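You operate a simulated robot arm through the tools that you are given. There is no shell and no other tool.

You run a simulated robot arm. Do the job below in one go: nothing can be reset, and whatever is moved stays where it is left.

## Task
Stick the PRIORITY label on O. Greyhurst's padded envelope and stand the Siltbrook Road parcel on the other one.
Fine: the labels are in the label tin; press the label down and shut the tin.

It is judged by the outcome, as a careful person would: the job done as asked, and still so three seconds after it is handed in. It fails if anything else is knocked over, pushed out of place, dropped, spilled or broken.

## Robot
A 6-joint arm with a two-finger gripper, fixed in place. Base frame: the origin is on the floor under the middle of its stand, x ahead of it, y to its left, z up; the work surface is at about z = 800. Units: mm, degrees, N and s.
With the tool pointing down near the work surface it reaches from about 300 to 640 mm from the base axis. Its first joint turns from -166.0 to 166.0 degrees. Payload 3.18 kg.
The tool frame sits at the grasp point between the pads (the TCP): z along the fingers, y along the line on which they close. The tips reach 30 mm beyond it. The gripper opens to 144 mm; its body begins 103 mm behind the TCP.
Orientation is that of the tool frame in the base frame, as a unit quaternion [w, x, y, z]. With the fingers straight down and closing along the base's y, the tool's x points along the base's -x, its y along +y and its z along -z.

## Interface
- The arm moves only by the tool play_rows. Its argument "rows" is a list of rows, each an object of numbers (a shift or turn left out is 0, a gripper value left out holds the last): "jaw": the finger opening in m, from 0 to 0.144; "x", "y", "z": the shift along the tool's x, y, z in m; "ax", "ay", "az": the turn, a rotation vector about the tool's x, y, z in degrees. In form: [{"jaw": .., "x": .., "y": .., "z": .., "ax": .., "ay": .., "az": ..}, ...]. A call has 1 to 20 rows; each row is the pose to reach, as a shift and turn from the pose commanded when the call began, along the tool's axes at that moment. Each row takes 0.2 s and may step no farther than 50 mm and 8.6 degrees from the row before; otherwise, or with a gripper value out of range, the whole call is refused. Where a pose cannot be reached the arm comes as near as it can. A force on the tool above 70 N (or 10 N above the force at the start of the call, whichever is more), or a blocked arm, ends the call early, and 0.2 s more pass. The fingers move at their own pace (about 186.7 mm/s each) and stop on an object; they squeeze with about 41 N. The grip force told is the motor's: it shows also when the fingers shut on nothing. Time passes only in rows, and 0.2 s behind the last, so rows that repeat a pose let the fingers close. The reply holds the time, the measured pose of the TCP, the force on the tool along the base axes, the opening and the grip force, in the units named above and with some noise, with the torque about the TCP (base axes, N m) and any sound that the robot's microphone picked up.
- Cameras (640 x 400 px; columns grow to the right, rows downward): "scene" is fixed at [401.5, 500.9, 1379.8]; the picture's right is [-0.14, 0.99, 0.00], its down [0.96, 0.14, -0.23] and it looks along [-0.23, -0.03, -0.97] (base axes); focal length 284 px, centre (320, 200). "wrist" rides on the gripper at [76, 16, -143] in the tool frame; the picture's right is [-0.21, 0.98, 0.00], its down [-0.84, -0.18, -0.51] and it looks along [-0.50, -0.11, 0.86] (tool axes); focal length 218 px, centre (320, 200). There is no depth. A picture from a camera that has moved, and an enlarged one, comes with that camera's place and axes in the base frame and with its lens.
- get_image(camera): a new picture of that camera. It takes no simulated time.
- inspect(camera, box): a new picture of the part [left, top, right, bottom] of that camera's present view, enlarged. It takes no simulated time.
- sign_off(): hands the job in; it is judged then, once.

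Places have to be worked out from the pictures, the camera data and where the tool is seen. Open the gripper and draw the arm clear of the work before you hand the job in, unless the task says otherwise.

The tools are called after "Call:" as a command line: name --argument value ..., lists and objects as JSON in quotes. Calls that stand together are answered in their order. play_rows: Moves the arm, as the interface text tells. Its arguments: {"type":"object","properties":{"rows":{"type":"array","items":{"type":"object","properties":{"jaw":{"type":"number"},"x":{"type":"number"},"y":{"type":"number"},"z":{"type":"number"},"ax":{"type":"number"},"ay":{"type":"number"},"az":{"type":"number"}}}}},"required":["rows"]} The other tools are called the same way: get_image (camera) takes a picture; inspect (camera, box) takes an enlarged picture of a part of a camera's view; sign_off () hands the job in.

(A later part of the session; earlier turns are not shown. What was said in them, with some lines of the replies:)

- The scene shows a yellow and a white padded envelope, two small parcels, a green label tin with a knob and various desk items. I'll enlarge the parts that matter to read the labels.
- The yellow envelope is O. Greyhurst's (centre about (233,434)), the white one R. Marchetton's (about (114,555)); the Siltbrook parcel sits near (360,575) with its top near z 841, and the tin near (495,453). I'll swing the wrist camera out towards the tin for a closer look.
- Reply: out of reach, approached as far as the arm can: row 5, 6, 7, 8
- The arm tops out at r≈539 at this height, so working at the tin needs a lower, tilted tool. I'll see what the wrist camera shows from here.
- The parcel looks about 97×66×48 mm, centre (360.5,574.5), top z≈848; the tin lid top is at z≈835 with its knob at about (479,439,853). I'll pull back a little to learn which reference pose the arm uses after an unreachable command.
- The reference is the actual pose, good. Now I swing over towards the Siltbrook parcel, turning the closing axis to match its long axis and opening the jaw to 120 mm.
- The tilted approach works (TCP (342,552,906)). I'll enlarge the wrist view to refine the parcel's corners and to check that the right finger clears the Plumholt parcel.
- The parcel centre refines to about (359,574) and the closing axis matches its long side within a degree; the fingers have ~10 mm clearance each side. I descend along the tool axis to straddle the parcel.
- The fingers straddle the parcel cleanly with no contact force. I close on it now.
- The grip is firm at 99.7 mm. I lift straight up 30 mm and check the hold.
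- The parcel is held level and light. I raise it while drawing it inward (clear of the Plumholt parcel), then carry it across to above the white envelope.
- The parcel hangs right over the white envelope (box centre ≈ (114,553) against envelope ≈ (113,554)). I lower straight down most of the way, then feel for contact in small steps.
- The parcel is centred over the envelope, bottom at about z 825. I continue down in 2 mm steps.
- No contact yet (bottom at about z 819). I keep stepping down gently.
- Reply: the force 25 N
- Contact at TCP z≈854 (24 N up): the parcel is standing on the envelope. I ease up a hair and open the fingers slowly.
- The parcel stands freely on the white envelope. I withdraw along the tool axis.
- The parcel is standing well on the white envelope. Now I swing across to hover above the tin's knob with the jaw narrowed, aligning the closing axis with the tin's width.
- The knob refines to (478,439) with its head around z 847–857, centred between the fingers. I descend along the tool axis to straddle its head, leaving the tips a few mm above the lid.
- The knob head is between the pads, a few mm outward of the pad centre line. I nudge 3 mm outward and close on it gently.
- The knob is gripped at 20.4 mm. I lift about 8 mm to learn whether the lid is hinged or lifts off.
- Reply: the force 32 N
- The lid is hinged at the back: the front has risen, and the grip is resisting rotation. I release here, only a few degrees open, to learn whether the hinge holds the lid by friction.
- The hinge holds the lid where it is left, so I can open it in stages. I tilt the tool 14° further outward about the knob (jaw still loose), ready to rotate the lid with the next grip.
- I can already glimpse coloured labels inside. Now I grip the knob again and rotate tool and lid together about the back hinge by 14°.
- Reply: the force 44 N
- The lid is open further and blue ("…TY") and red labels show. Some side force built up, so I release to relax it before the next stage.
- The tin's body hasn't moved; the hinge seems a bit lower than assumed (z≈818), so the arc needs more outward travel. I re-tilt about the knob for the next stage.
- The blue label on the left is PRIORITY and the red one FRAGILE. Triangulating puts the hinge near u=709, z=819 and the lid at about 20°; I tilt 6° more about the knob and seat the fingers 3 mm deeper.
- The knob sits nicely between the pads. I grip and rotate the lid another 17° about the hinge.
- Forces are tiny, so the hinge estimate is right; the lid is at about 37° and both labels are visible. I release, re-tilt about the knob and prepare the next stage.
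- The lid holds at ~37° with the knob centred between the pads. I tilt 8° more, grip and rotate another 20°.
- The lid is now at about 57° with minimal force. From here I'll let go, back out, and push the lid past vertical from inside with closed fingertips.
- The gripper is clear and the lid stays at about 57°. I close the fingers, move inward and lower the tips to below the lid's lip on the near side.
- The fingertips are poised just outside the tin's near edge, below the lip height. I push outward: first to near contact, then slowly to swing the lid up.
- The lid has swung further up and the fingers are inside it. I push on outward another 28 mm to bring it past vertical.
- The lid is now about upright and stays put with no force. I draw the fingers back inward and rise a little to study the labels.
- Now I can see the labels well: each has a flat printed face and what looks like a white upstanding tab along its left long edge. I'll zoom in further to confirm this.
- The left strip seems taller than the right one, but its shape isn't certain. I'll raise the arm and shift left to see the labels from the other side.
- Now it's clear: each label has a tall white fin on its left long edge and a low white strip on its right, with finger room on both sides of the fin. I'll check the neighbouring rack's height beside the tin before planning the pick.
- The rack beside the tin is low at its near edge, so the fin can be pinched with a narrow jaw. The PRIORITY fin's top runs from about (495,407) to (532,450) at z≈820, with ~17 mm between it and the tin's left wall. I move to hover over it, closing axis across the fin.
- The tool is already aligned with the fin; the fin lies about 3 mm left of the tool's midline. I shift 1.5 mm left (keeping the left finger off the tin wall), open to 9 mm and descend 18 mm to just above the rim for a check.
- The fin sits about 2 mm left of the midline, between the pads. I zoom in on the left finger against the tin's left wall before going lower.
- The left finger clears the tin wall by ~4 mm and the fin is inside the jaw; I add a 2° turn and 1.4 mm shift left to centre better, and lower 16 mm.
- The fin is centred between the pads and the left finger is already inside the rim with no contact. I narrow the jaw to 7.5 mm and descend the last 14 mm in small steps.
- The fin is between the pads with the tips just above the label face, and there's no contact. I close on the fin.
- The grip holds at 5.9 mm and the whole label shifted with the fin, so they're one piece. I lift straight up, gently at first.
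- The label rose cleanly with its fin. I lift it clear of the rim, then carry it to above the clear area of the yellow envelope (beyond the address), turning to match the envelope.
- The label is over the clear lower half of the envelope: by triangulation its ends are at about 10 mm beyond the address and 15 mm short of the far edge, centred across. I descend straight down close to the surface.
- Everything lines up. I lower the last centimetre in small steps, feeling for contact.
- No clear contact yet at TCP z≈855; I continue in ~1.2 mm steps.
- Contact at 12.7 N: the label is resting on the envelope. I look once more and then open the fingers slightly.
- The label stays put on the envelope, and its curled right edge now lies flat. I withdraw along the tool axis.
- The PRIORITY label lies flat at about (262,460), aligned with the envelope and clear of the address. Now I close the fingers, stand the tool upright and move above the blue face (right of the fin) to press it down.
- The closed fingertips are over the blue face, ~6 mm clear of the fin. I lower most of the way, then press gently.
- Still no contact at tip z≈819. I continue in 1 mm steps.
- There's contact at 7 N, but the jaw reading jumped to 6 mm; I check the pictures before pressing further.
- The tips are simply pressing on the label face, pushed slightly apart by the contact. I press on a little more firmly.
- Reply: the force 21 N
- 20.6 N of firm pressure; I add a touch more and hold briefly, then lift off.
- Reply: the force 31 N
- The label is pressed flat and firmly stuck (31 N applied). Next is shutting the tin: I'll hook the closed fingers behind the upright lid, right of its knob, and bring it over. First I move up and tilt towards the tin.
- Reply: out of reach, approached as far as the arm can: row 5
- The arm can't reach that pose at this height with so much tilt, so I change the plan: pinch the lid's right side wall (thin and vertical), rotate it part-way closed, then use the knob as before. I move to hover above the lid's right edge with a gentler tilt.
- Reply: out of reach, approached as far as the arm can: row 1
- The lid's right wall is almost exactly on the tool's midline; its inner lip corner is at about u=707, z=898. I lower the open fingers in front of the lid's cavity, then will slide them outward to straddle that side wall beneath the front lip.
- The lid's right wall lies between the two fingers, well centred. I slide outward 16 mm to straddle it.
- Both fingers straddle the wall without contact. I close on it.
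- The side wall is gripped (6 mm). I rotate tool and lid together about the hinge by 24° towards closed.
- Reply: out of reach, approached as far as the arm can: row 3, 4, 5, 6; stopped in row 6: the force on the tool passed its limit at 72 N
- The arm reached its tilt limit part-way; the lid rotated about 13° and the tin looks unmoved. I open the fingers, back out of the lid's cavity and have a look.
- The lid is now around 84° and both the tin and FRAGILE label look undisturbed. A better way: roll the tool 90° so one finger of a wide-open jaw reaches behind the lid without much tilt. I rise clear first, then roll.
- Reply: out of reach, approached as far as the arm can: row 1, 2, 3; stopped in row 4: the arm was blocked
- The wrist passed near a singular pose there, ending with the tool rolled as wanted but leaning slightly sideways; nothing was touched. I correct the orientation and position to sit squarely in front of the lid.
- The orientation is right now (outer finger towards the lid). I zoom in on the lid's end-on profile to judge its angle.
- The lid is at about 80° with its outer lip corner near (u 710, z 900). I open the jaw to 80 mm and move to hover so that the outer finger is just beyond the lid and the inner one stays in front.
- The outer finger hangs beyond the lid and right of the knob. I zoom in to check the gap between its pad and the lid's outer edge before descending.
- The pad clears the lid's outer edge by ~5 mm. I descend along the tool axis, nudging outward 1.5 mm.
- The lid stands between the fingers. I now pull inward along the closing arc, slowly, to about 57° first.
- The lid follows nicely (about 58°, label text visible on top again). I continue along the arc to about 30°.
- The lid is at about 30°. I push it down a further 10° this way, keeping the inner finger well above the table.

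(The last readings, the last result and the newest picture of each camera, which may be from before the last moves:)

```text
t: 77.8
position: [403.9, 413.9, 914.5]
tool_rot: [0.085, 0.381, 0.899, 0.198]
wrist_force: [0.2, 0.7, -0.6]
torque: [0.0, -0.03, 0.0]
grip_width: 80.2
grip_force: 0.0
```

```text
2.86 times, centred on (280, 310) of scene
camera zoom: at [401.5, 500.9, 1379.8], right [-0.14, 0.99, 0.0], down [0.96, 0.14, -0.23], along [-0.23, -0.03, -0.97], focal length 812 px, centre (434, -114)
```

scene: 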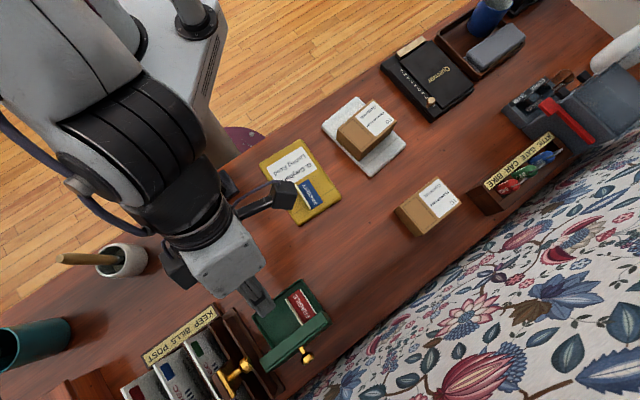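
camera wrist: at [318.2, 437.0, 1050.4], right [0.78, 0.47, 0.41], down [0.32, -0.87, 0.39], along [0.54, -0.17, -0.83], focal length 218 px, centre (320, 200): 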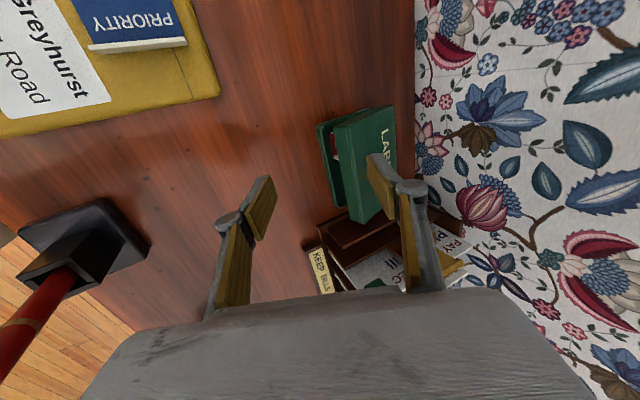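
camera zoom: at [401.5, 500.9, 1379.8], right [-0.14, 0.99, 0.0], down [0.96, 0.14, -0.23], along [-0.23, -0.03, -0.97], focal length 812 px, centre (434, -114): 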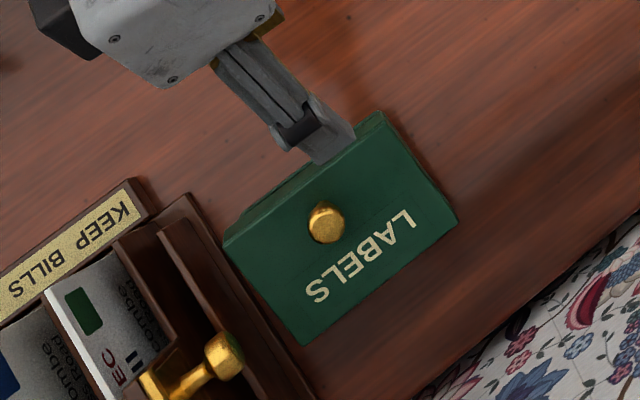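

The lid is down to about 20°. I close the fingers and bring them above the lid's near edge, right of the knob, to press it shut.

Call:
play_rows --rows '[{"jaw": 0.04, "y": 0.016, "z": 0.01}, {"jaw": 0.0, "y": 0.0315, "z": 0.02}, {"y": 0.0475, "z": 0.03}, {"y": 0.063, "z": 0.0399}]'

Call:
inspect --camera "scene" --box '[210, 240, 350, 380]'

Call:
inspect --camera "wrist" --box '[230, 60, 450, 290]'

```text
t: 78.8
position: [455.7, 465.1, 904.9]
tool_rot: [0.085, 0.381, 0.899, 0.199]
wrist_force: [0.4, -0.2, -0.5]
torque: [0.0, -0.01, -0.05]
grip_width: 0.0
grip_force: 30.4
```

```text
2.86 times, centred on (280, 310) of scene
camera zoom: at [401.5, 500.9, 1379.8], right [-0.14, 0.99, 0.0], down [0.96, 0.14, -0.23], along [-0.23, -0.03, -0.97], focal length 812 px, centre (434, -114)
```

zoom: 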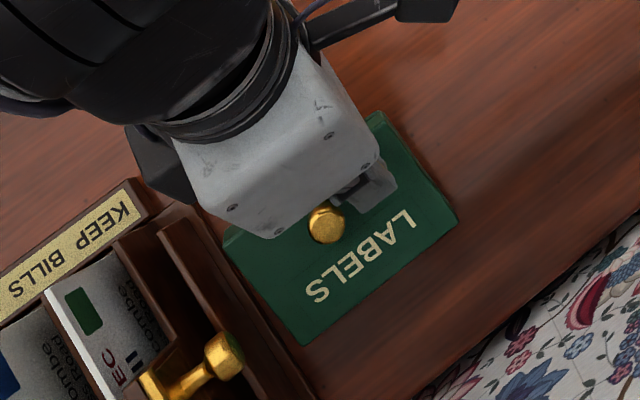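

```text
1.74 times, centred on (340, 175) of wrist
camera zoom: at [370.2, 488.9, 1040.6], right [0.78, 0.47, 0.41], down [0.32, -0.87, 0.39], along [0.54, -0.17, -0.83], focal length 380 px, centre (285, 244)
```

zoom: 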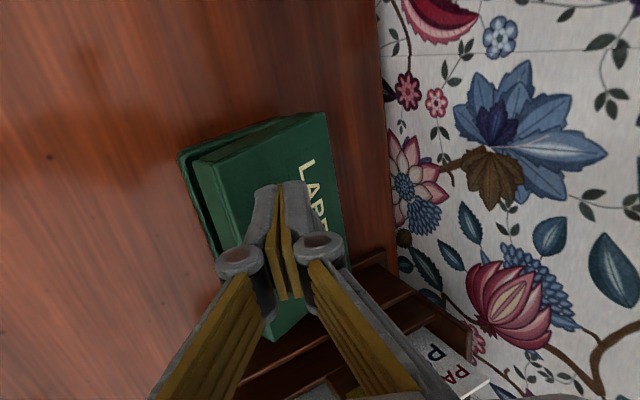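

The closed tips are over the lid, right of the knob. I press it down along the arc in small steps.

Call:
play_rows --rows '[{"y": -0.004, "z": 0.0065}, {"y": -0.0078, "z": 0.0126}, {"y": -0.0127, "z": 0.0162}, {"y": -0.0176, "z": 0.0198}, {"y": -0.0198, "z": 0.022}, {"y": -0.022, "z": 0.0242}]'

Call:
inspect --camera "wrist" --box '[230, 60, 450, 290]'

Call:
inspect --camera "scene" --box '[210, 240, 350, 380]'

```text
t: 80.2
position: [449.6, 459.5, 874.0]
tool_rot: [0.085, 0.38, 0.899, 0.199]
wrist_force: [-0.6, 0.0, -0.7]
torque: [0.01, 0.0, -0.02]
grip_width: 0.1
grip_force: 30.7
```

```text
1.74 times, centred on (340, 175) of wrist
camera zoom: at [363.1, 481.7, 1009.7], right [0.78, 0.47, 0.41], down [0.32, -0.87, 0.39], along [0.54, -0.17, -0.83], focal length 380 px, centre (285, 244)
```

zoom: 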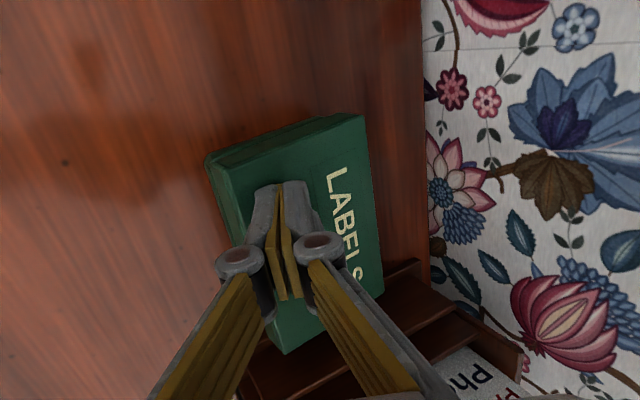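

```text
2.86 times, centred on (280, 310) of scene
camera zoom: at [401.5, 500.9, 1379.8], right [-0.14, 0.99, 0.0], down [0.96, 0.14, -0.23], along [-0.23, -0.03, -0.97], focal length 812 px, centre (434, -114)
```

zoom: 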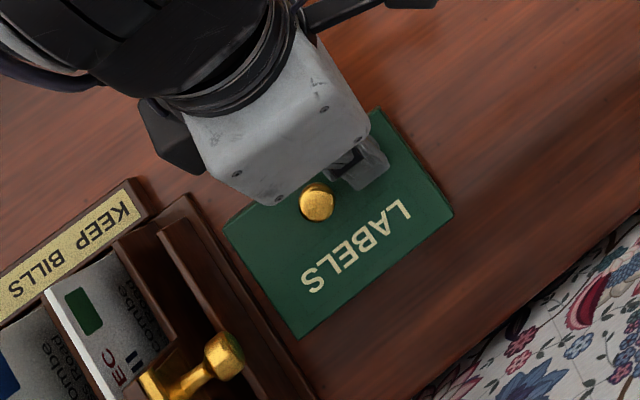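

The lid is nearly shut. I continue in small steps until the force shows it has seated.

Call:
play_rows --rows '[{"y": -0.001, "z": 0.0011}, {"y": -0.002, "z": 0.0022}, {"y": -0.003, "z": 0.0034}, {"y": -0.0039, "z": 0.0045}]'

```text
t: 81.2
position: [447.3, 457.6, 868.2]
tool_rot: [0.086, 0.381, 0.899, 0.199]
wrist_force: [0.3, -0.3, -0.4]
torque: [0.02, 0.02, -0.02]
grip_width: 0.0
grip_force: 30.7
```

Call:
play_rows --rows '[{"y": -0.0005, "z": 0.0011}, {"y": -0.001, "z": 0.0022}]'

```text
t: 81.8
position: [447.9, 456.9, 867.5]
tool_rot: [0.085, 0.381, 0.899, 0.2]
wrist_force: [-1.3, -3.7, 9.8]
torque: [-0.09, 0.01, -0.03]
grip_width: 0.1
grip_force: 30.6
```

9.8 N now, at almost exactly the predicted closed height. One more small step to confirm it's seated.

Call:
play_rows --rows '[{"y": -0.0004, "z": 0.0009}, {"y": -0.0004, "z": 0.0009}]'

Call:
inspect --camera "wrist" --box '[270, 100, 390, 220]'

```text
t: 82.4
position: [448.8, 456.0, 866.3]
tool_rot: [0.086, 0.381, 0.899, 0.2]
wrist_force: [-5.0, -6.5, 22.4]
torque: [-0.12, 0.05, -0.02]
grip_width: 0.0
grip_force: 30.5
```

```text
3.33 times, centred on (330, 160) of wrist
camera zoom: at [361.8, 480.6, 1001.5], right [0.78, 0.47, 0.42], down [0.31, -0.87, 0.38], along [0.54, -0.17, -0.82], focal length 728 px, centre (287, 333)
```

zoom: 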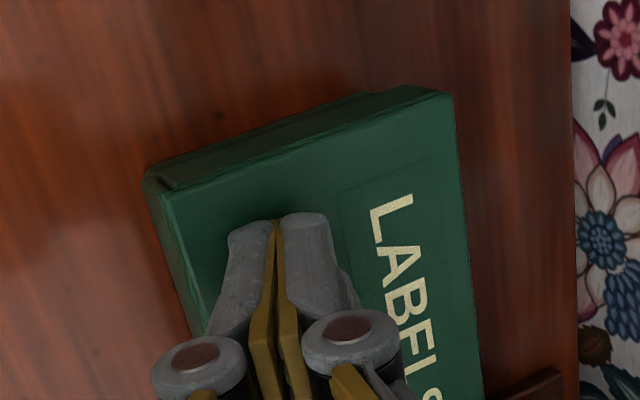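

22 N on a small step: the lid is seated. I lift off and inspect the tin.

Call:
play_rows --rows '[{"z": -0.01}, {"z": -0.03}, {"z": -0.055}, {"z": -0.08}]'

Call:
get_image --camera "wrist"

Call:
inspect --camera "wrist" --box '[280, 70, 420, 220]'

Call:
inspect --camera "scene" --box '[210, 240, 350, 380]'

```text
t: 83.4
position: [423.4, 434.0, 937.5]
tool_rot: [0.084, 0.381, 0.899, 0.199]
wrist_force: [0.1, 0.2, 0.2]
torque: [0.01, 0.05, -0.03]
grip_width: 0.1
grip_force: 30.7
```

```text
taken
camera wrist: at [337.8, 457.2, 1073.8], right [0.78, 0.47, 0.41], down [0.32, -0.87, 0.39], along [0.54, -0.17, -0.83], focal length 218 px, centre (320, 200)
```

wrist: 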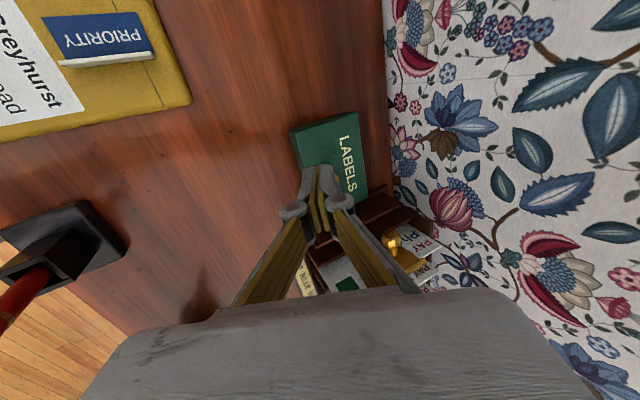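

```text
2.67 times, centred on (350, 145) of wrist
camera zoom: at [337.8, 457.2, 1073.8], right [0.78, 0.47, 0.41], down [0.32, -0.87, 0.39], along [0.54, -0.17, -0.83], focal length 582 px, centre (240, 347)
```

zoom: 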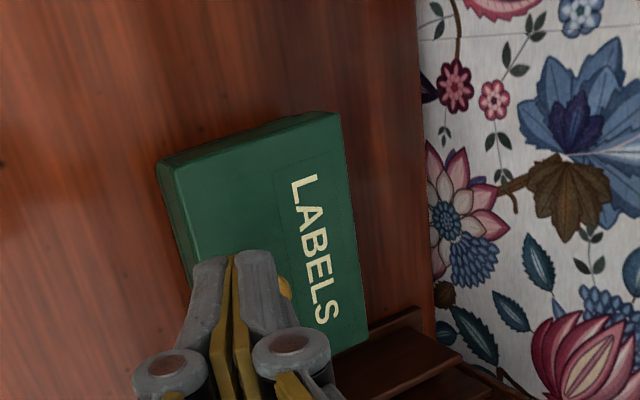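

```text
2.86 times, centred on (280, 310) of scene
camera zoom: at [401.5, 500.9, 1379.8], right [-0.14, 0.99, 0.0], down [0.96, 0.14, -0.23], along [-0.23, -0.03, -0.97], focal length 812 px, centre (434, -114)
```

zoom: 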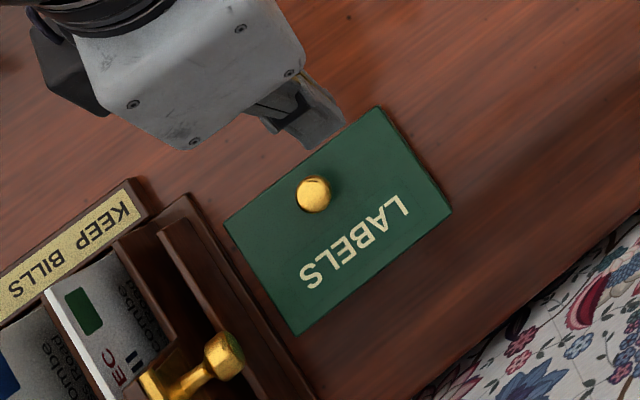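

The tin is shut and its outline matches its original position to within a millimetre. I draw back inward and up, then roll the wrist back to its normal attitude.

Call:
play_rows --rows '[{"jaw": 0.03, "y": -0.0195, "z": -0.0174}, {"y": -0.039, "z": -0.0348}, {"y": -0.0584, "z": -0.0521}, {"y": -0.0779, "z": -0.0695}]'

Call:
play_rows --rows '[{"az": -8.18}, {"az": -16.36}, {"az": -24.55}, {"az": -32.73}, {"az": -40.91}, {"az": -49.09}, {"az": -57.27}, {"az": -65.45}, {"az": -73.64}, {"az": -81.82}, {"az": -90}]'

Call:
get_image --camera "wrist"

Call:
get_image --camera "scene"

```text
t: 84.4
position: [350.6, 363.4, 967.2]
tool_rot: [0.086, 0.38, 0.899, 0.199]
wrist_force: [-0.1, -0.8, -0.2]
torque: [-0.01, -0.01, -0.01]
grip_width: 29.9
grip_force: 0.1
```

```text
t: 86.8
position: [352.5, 364.4, 968.2]
tool_rot: [0.201, -0.368, 0.904, 0.081]
wrist_force: [0.1, 0.4, 0.4]
torque: [0.02, -0.01, 0.0]
grip_width: 29.7
grip_force: 0.0
```

```text
taken
camera wrist: at [247.7, 286.2, 1063.8], right [-0.55, 0.83, 0.09], down [0.52, 0.26, 0.82], along [0.66, 0.49, -0.57], focal length 218 px, centre (320, 200)
```

wrist: 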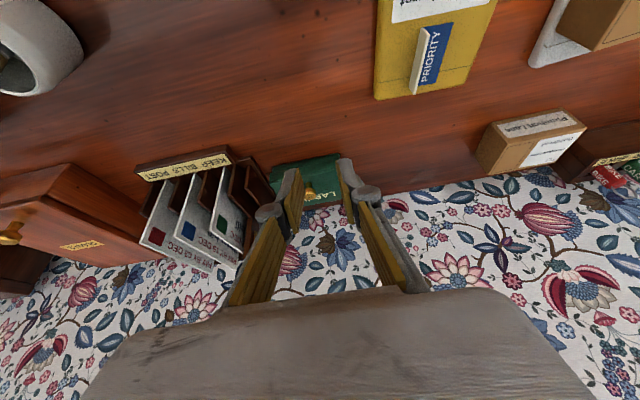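

```text
taken
```

scene: 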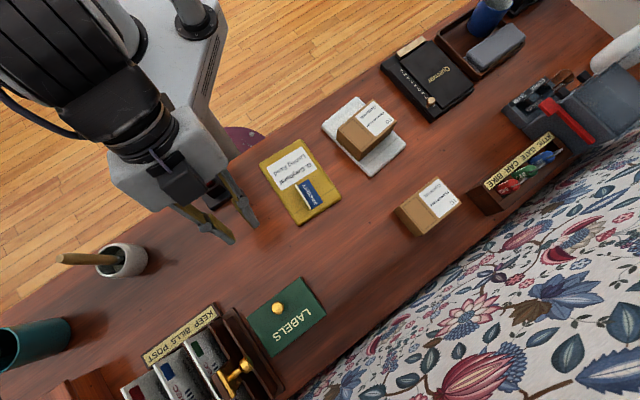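

All looks in order. I zoom in on the tin's front, the label and the parcel for a final check.

Call:
inspect --camera "wrist" --box '[240, 130, 380, 220]'

Call:
inspect --camera "wrist" --box '[360, 0, 500, 110]'

Call:
inspect --camera "scene" --box '[250, 80, 420, 230]'

```text
4.44 times, centred on (310, 175) of wrist
camera zoom: at [247.7, 286.2, 1063.8], right [-0.55, 0.83, 0.09], down [0.52, 0.26, 0.82], along [0.66, 0.49, -0.57], focal length 970 px, centre (364, 311)
```

zoom: 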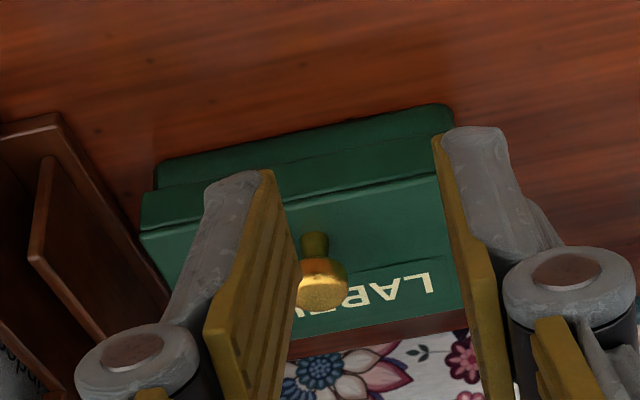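

```text
3.64 times, centred on (430, 55) of wrist
camera zoom: at [247.7, 286.2, 1063.8], right [-0.55, 0.83, 0.09], down [0.52, 0.26, 0.82], along [0.66, 0.49, -0.57], focal length 794 px, centre (-80, 727)
```

zoom: 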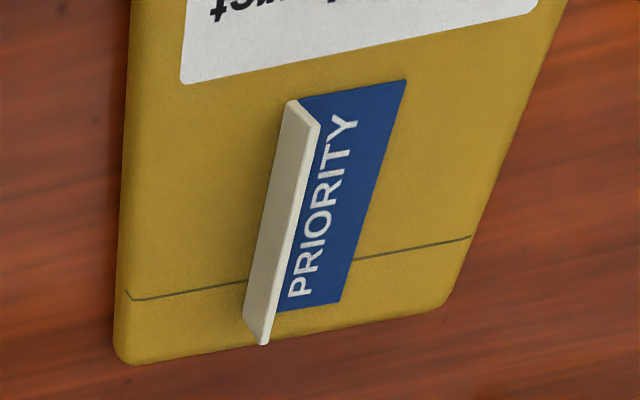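

```text
2.67 times, centred on (335, 155) of scene
camera zoom: at [401.5, 500.9, 1379.8], right [-0.14, 0.99, 0.0], down [0.96, 0.14, -0.23], along [-0.23, -0.03, -0.97], focal length 758 px, centre (280, 320)
```

zoom: 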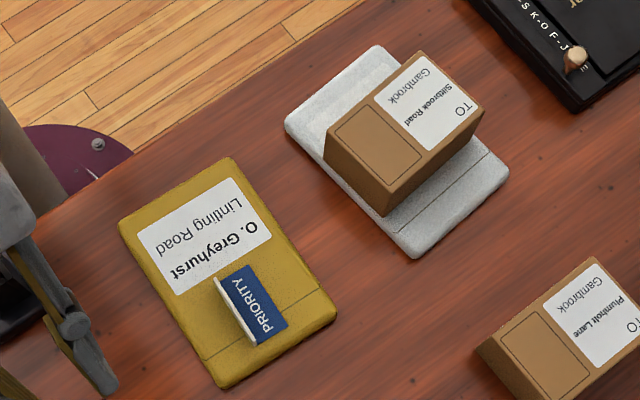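

Label, parcel and tin all look right and nothing else has moved. I open the gripper and draw the arm back near its starting place.

Call:
play_rows --rows '[{"jaw": 0.06, "x": 0.0202, "y": 0.011, "z": -0.0172, "ay": 4}, {"jaw": 0.1, "x": 0.0404, "y": 0.022, "z": -0.0344, "ay": 8}, {"jaw": 0.12, "x": 0.0606, "y": 0.0329, "z": -0.0515, "ay": 12}, {"jaw": 0.144, "x": 0.0808, "y": 0.0439, "z": -0.0687, "ay": 16}, {"x": 0.101, "y": 0.0549, "z": -0.0859, "ay": 20}, {"x": 0.101, "y": 0.0549, "z": -0.0859, "ay": 20}]'

Call:
get_image --camera "scene"

Call:
get_image --camera "wrist"

```text
t: 88.2
position: [221.6, 315.1, 1002.1]
tool_rot: [0.04, -0.375, 0.926, 0.015]
wrist_force: [-0.3, 0.5, 0.3]
torque: [-0.01, 0.01, -0.02]
grip_width: 144.0
grip_force: 0.1
```

```text
taken
```

scene: 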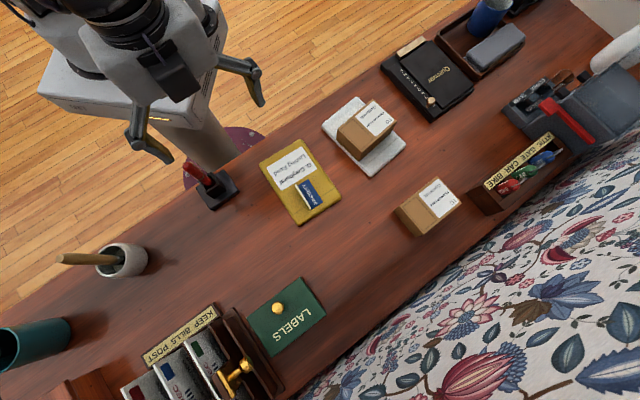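

```text
taken
camera wrist: at [146.5, 265.1, 1137.4], right [-0.53, 0.85, 0.02], down [0.7, 0.43, 0.58], along [0.48, 0.32, -0.82], focal length 218 px, centre (320, 200)
```

wrist: 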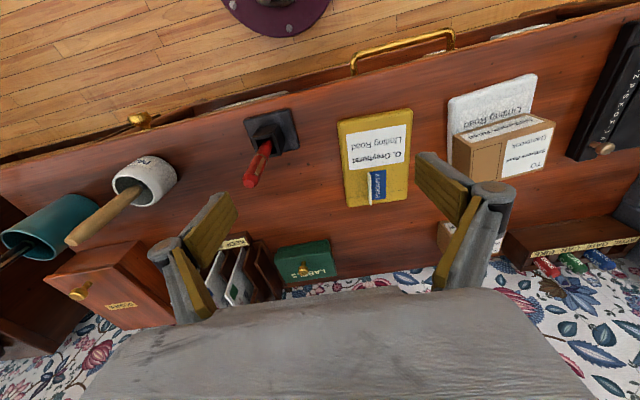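

The PRIORITY label is stuck on O. Greyhurst's envelope, the Siltbrook Road parcel stands on the white envelope, and the tin is shut. Nothing else has moved, and the arm is clear with the gripper open, so I hand the job in.

Call:
sign_off

```text
The job is handed in.
```

The job is done and handed in.

- **Label:** The PRIORITY label is stuck on O. Greyhurst's yellow envelope, below the address. I pressed it down with about 31 N. It is turned a quarter turn from the address text and crosses the flap line slightly. The white tab I held it by still stands along one edge.
- **Parcel:** The Siltbrook Road parcel stands flat and centred on R. Marchetton's white envelope.
- **Tin:** The lid is fully shut, and the tin is where it was to within about a millimetre. The FRAGILE label is still inside.

While I was closing the lid, the arm hit its tilt limit and the force on the tool briefly reached 72 N, which stopped that move. I could see no damage or shift from it, and in the final pictures nothing else on the table had moved.
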